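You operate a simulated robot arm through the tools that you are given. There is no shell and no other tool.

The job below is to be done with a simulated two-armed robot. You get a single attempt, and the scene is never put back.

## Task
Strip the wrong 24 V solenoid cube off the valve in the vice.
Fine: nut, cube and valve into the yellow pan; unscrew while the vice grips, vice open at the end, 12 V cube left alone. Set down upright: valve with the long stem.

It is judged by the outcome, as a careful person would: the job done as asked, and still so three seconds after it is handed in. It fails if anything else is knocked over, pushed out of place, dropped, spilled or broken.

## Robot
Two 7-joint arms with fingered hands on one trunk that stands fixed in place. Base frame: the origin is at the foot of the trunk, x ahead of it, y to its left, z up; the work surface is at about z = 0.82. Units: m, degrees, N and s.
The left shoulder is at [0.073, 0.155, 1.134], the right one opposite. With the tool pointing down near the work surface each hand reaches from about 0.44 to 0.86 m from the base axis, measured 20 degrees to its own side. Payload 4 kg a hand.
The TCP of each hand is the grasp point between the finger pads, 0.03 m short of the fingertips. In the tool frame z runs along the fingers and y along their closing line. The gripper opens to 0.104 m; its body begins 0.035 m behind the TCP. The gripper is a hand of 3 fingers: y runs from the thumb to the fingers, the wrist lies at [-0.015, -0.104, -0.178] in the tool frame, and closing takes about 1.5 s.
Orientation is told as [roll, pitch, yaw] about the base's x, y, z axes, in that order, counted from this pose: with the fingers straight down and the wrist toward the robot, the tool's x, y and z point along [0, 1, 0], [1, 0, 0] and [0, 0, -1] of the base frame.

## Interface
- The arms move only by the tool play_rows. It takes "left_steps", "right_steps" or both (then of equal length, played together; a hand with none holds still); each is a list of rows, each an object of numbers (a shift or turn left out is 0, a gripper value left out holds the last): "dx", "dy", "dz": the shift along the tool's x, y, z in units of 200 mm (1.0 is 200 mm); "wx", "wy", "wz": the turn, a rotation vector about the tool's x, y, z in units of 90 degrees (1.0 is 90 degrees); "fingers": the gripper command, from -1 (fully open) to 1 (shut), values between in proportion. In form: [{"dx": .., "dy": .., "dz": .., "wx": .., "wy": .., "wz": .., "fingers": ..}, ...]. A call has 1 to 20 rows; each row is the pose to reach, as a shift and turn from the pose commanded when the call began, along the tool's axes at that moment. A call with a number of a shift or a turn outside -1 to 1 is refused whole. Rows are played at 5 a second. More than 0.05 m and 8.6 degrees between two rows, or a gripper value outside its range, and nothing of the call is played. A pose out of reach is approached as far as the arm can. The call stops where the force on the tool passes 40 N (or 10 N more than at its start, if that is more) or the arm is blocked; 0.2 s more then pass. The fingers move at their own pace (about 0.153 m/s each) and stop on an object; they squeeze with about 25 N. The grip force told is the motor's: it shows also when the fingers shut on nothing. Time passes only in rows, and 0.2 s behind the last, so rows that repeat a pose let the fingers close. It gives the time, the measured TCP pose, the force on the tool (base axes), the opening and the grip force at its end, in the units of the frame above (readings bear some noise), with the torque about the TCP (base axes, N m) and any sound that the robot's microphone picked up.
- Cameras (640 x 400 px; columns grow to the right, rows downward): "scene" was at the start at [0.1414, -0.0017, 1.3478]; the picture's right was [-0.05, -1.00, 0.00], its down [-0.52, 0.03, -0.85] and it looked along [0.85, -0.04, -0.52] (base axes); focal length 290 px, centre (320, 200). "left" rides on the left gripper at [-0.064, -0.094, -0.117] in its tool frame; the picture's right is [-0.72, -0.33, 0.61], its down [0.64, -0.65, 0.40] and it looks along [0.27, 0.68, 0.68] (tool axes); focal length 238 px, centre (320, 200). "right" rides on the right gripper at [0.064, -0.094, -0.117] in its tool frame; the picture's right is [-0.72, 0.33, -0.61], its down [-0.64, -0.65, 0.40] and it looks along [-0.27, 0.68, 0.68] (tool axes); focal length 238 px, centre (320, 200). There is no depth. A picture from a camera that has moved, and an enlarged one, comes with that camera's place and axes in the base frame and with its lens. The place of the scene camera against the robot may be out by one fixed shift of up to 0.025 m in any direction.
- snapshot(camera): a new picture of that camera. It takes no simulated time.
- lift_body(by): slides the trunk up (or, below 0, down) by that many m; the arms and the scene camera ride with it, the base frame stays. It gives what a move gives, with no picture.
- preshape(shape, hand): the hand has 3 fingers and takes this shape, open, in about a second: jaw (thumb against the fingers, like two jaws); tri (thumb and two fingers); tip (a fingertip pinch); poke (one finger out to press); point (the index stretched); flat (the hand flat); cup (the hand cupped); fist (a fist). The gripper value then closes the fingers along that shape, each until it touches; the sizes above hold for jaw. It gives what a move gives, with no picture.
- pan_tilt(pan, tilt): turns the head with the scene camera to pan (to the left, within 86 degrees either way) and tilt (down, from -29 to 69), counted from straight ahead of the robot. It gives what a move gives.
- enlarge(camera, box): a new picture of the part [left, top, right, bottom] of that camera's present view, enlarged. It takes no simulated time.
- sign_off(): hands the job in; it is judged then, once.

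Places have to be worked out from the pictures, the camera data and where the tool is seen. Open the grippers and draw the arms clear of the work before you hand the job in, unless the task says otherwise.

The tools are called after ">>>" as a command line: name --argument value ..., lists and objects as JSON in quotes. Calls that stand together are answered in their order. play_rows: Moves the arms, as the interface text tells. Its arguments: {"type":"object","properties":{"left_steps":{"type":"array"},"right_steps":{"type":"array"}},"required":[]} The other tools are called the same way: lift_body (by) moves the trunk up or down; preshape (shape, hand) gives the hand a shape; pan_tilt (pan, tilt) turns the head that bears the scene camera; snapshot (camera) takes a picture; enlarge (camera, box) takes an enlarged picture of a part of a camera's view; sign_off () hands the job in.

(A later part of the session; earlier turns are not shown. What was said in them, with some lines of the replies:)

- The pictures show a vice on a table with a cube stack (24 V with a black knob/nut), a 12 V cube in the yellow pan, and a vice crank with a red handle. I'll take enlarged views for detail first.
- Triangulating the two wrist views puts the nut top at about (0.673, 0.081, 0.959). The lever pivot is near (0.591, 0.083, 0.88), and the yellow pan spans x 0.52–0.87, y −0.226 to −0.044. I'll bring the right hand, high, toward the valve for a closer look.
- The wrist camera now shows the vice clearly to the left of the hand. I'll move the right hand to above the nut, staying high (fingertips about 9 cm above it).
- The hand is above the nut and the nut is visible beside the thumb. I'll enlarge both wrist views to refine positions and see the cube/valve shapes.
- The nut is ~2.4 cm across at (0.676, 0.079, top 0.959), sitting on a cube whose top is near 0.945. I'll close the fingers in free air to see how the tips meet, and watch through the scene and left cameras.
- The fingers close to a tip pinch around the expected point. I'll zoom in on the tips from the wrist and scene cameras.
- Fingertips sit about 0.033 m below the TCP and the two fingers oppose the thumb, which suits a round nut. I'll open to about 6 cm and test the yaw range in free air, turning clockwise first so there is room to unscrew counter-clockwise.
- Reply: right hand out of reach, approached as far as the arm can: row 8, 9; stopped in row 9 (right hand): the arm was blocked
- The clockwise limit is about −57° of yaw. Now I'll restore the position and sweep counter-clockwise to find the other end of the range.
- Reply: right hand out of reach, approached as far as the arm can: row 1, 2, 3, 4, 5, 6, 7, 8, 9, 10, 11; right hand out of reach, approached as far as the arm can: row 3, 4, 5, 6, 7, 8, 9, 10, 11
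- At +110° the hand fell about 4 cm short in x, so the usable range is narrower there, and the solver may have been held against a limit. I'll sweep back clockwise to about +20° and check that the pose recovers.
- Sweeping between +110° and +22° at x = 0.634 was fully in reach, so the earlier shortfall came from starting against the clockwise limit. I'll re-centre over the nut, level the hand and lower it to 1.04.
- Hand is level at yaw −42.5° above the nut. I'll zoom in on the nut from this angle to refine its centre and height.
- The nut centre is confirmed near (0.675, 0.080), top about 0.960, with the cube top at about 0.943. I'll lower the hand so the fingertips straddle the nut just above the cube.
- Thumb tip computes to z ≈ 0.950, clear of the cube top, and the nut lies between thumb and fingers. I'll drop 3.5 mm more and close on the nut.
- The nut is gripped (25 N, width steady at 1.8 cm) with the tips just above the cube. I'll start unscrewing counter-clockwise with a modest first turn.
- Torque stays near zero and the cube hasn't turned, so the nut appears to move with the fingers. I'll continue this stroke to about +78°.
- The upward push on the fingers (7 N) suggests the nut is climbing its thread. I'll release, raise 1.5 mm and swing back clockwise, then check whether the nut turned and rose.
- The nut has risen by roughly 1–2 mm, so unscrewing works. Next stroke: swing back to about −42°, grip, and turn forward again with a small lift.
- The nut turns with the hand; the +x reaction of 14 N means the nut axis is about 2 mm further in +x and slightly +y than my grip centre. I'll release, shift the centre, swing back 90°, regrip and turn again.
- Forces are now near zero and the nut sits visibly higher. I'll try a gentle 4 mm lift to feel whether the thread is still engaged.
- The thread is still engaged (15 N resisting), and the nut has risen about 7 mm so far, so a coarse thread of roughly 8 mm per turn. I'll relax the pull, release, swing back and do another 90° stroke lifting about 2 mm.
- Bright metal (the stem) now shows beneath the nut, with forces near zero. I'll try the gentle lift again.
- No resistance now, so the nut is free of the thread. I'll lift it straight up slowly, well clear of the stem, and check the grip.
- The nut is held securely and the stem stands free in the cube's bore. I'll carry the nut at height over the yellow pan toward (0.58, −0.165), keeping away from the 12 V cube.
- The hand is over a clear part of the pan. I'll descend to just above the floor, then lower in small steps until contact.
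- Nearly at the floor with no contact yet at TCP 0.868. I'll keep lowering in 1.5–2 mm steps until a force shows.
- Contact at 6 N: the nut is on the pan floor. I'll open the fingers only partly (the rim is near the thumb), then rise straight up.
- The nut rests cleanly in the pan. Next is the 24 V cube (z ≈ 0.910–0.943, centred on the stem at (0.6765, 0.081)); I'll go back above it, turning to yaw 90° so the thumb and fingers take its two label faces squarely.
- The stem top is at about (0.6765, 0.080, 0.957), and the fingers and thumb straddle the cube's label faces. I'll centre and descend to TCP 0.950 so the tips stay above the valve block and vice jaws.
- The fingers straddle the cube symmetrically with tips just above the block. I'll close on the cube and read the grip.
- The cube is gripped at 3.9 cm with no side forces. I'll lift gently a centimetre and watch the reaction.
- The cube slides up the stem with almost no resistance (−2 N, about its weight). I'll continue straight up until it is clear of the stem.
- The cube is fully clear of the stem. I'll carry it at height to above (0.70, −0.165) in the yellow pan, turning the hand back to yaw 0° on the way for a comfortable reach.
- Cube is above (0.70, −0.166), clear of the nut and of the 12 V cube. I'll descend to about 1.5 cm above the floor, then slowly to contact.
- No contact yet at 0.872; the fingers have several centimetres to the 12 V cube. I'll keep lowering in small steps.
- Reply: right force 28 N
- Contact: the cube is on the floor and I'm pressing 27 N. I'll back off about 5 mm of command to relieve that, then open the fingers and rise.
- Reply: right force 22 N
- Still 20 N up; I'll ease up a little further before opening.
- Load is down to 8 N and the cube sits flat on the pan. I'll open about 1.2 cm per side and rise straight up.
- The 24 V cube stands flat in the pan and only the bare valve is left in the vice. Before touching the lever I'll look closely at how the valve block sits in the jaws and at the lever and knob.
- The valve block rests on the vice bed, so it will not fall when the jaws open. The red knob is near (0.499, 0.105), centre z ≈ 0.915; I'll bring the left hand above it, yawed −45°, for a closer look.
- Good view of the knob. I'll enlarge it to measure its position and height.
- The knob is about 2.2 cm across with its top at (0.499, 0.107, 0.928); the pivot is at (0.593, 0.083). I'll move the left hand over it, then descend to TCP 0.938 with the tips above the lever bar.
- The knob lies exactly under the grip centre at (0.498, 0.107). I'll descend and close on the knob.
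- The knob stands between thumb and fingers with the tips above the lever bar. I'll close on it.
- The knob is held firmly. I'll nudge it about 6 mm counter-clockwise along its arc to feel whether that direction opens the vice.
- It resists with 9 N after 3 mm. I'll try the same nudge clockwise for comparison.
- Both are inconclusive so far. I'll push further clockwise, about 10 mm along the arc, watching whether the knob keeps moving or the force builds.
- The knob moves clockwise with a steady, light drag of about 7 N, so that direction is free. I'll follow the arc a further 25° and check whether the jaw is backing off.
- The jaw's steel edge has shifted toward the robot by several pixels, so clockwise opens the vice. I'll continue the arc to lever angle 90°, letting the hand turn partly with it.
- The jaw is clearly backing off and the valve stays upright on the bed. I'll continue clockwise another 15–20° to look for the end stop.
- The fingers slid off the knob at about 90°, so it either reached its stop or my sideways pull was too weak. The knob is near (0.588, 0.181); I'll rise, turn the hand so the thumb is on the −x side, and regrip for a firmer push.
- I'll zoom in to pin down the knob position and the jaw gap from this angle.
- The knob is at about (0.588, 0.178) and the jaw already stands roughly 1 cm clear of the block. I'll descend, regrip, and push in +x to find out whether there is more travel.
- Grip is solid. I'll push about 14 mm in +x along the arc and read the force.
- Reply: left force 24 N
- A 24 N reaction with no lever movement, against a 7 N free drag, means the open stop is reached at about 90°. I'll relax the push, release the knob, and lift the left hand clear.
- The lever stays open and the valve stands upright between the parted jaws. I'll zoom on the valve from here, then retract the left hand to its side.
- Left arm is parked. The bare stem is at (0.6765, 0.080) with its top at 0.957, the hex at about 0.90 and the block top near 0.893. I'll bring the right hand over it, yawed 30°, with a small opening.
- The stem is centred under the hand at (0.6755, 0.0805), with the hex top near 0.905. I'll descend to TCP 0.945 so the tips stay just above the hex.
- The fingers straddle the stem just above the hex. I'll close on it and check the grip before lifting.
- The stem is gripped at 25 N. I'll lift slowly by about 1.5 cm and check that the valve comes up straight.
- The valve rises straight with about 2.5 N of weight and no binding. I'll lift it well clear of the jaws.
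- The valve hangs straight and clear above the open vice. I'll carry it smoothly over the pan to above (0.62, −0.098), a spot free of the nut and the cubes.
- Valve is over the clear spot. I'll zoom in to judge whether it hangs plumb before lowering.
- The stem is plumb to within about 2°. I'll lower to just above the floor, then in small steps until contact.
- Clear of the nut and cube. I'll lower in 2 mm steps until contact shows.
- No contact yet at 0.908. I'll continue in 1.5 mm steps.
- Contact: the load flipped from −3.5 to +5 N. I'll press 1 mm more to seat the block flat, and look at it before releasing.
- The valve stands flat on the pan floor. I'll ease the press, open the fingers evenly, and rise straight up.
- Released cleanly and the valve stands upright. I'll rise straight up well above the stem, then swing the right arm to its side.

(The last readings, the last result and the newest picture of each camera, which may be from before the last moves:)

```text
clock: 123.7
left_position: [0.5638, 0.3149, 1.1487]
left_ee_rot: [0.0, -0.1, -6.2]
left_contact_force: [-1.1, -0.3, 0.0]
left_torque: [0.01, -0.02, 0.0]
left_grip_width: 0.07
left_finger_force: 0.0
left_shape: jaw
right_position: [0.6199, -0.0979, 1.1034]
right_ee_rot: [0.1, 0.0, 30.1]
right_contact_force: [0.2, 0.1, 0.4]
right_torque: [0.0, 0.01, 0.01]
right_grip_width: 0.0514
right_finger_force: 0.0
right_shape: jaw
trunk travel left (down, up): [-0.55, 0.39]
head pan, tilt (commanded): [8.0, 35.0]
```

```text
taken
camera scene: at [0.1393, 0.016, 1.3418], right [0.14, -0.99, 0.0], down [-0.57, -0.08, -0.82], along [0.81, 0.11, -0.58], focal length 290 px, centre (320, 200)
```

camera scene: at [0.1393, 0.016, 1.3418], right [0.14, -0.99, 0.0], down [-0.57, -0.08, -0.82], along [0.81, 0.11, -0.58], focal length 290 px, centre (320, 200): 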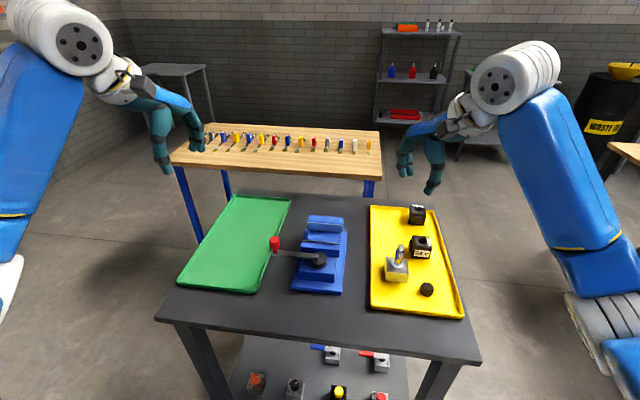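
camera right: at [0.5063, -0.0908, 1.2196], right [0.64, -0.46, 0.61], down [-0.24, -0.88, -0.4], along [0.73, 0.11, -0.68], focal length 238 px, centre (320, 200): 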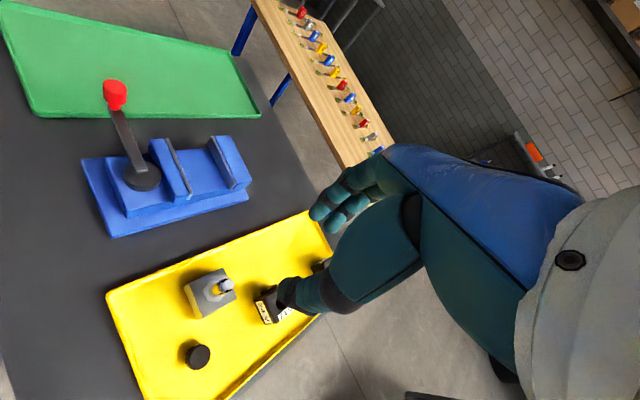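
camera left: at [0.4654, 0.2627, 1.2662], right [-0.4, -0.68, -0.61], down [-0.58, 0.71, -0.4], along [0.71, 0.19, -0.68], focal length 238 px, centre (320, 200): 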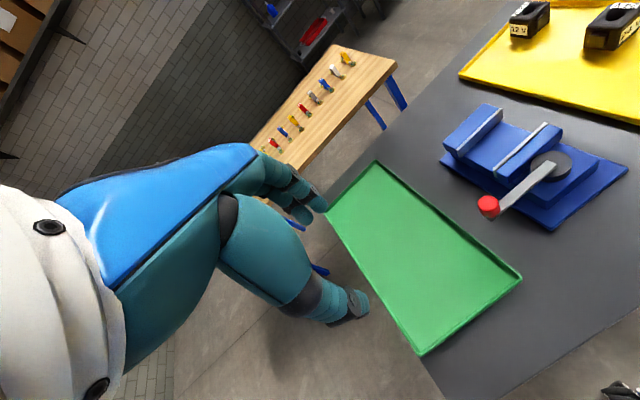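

All three parts sit in the pan, the valve is upright and the 12 V cube is untouched. I'll park both arms clear with grippers open.

>>> play_rows --right_steps '[{"dx": -0.05, "dy": -0.07, "dz": -0.045, "wz": 0.04, "fingers": -1}, {"dx": -0.11, "dy": -0.147, "dz": -0.09, "wz": 0.083}, {"dx": -0.167, "dy": -0.22, "dz": -0.137, "wz": 0.125}, {"dx": -0.223, "dy": -0.293, "dz": -0.18, "wz": 0.167}, {"dx": -0.28, "dy": -0.367, "dz": -0.228, "wz": 0.208}, {"dx": -0.335, "dy": -0.44, "dz": -0.274, "wz": 0.25}, {"dx": -0.39, "dy": -0.514, "dz": -0.32, "wz": 0.29}, {"dx": -0.446, "dy": -0.587, "dz": -0.365, "wz": 0.333}, {"dx": -0.446, "dy": -0.587, "dz": -0.365, "wz": 0.333}, {"dx": -0.446, "dy": -0.587, "dz": -0.365, "wz": 0.333}]' --left_steps '[{"fingers": -1}, {"fingers": -1}, {"fingers": -1}, {"fingers": -1}, {"fingers": -1}, {"fingers": -1}, {"fingers": -1}, {"fingers": -1}, {"fingers": -1}, {"fingers": -1}]'

>>> snapshot --camera "scene"

>>> enlarge --camera "scene" --box '[260, 190, 470, 330]'

>>> enlarge --camera "left" --box '[430, 80, 640, 240]'

>>> snapshot --camera "right"

```text
clock: 125.9
left_position: [0.5642, 0.3139, 1.151]
left_ee_rot: [0.0, -0.1, -6.2]
left_contact_force: [-0.1, 0.2, 0.3]
left_torque: [-0.02, 0.01, -0.03]
left_grip_width: 0.104
left_finger_force: 0.0
left_shape: jaw
right_position: [0.5644, -0.2358, 1.1778]
right_ee_rot: [-0.1, 0.0, 0.1]
right_contact_force: [0.2, 0.2, 0.1]
right_torque: [0.03, -0.01, -0.01]
right_grip_width: 0.1039
right_finger_force: 0.1
right_shape: jaw
trunk travel left (down, up): [-0.55, 0.39]
head pan, tilt (commanded): [8.0, 35.0]
```

```text
taken
camera scene: at [0.1391, 0.0155, 1.3418], right [0.14, -0.99, 0.0], down [-0.57, -0.08, -0.82], along [0.81, 0.11, -0.58], focal length 290 px, centre (320, 200)
```

scene: 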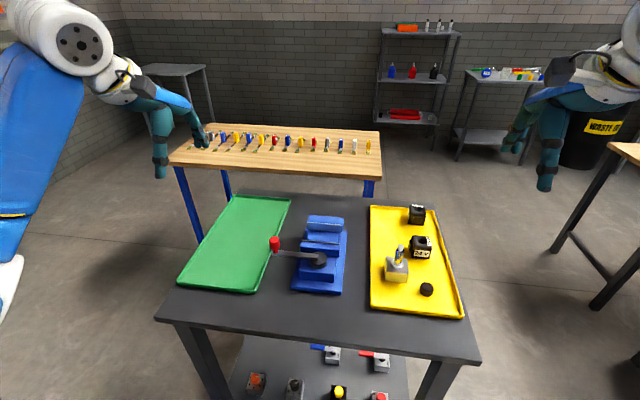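

```text
2.86 times, centred on (365, 260) of scene
camera zoom: at [0.1391, 0.0155, 1.3418], right [0.14, -0.99, 0.0], down [-0.57, -0.08, -0.82], along [0.81, 0.11, -0.58], focal length 828 px, centre (191, 29)
```

zoom: 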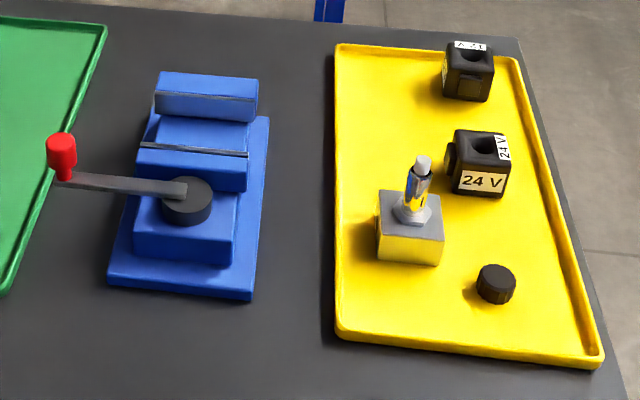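

```text
2.50 times, centred on (535, 160) of left
camera zoom: at [0.4651, 0.262, 1.2665], right [-0.4, -0.68, -0.61], down [-0.58, 0.71, -0.4], along [0.71, 0.19, -0.68], focal length 596 px, centre (-218, 300)
```

zoom: 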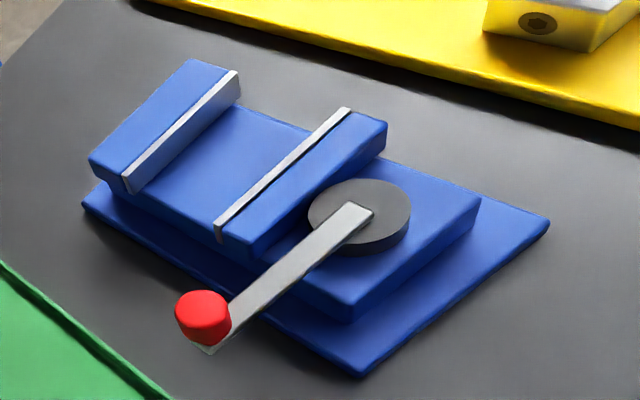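

```text
taken
camera right: at [0.4687, -0.1717, 1.2932], right [0.33, -0.72, 0.61], down [-0.65, -0.64, -0.4], along [0.68, -0.27, -0.68], focal length 238 px, centre (320, 200)
```

right: 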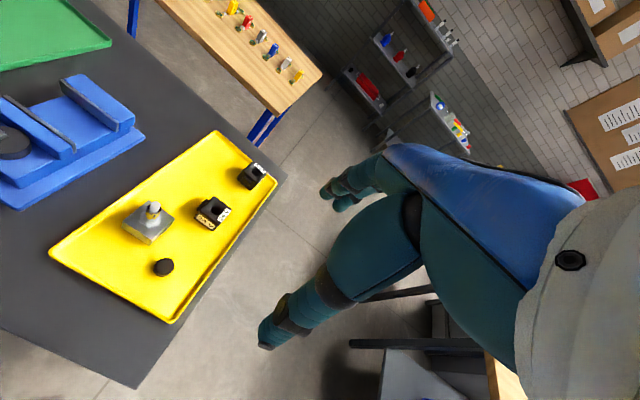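

Final views show the vice open with the lever at its stop. The nut, the 24 V cube and the upright valve are in the yellow pan, the 12 V cube is where it was, and both arms are clear with grippers open. I'm handing the job in.

>>> sign_off

```text
The job is handed in.
```

The wrong 24 V cube is off the valve, and the job has been handed in. I haven't seen the judge's result.

- **Nut:** unscrewed counter-clockwise while the vice still gripped the valve, then set down in the yellow pan.
- **24 V cube:** slid straight up off the stem and set flat in the pan.
- **Valve:** standing upright in the pan with its long stem up, clear of the nut and cubes.
- **Vice:** open. I turned the lever clockwise about 75° until it would go no further. It stayed put under a 24 N push, against about 7 N while turning freely, so I took that as the open stop.
- **12 V cube:** not touched, and in the final pictures it is where it started.

Nothing was dropped or knocked over. Both arms are back at the sides with the grippers open.
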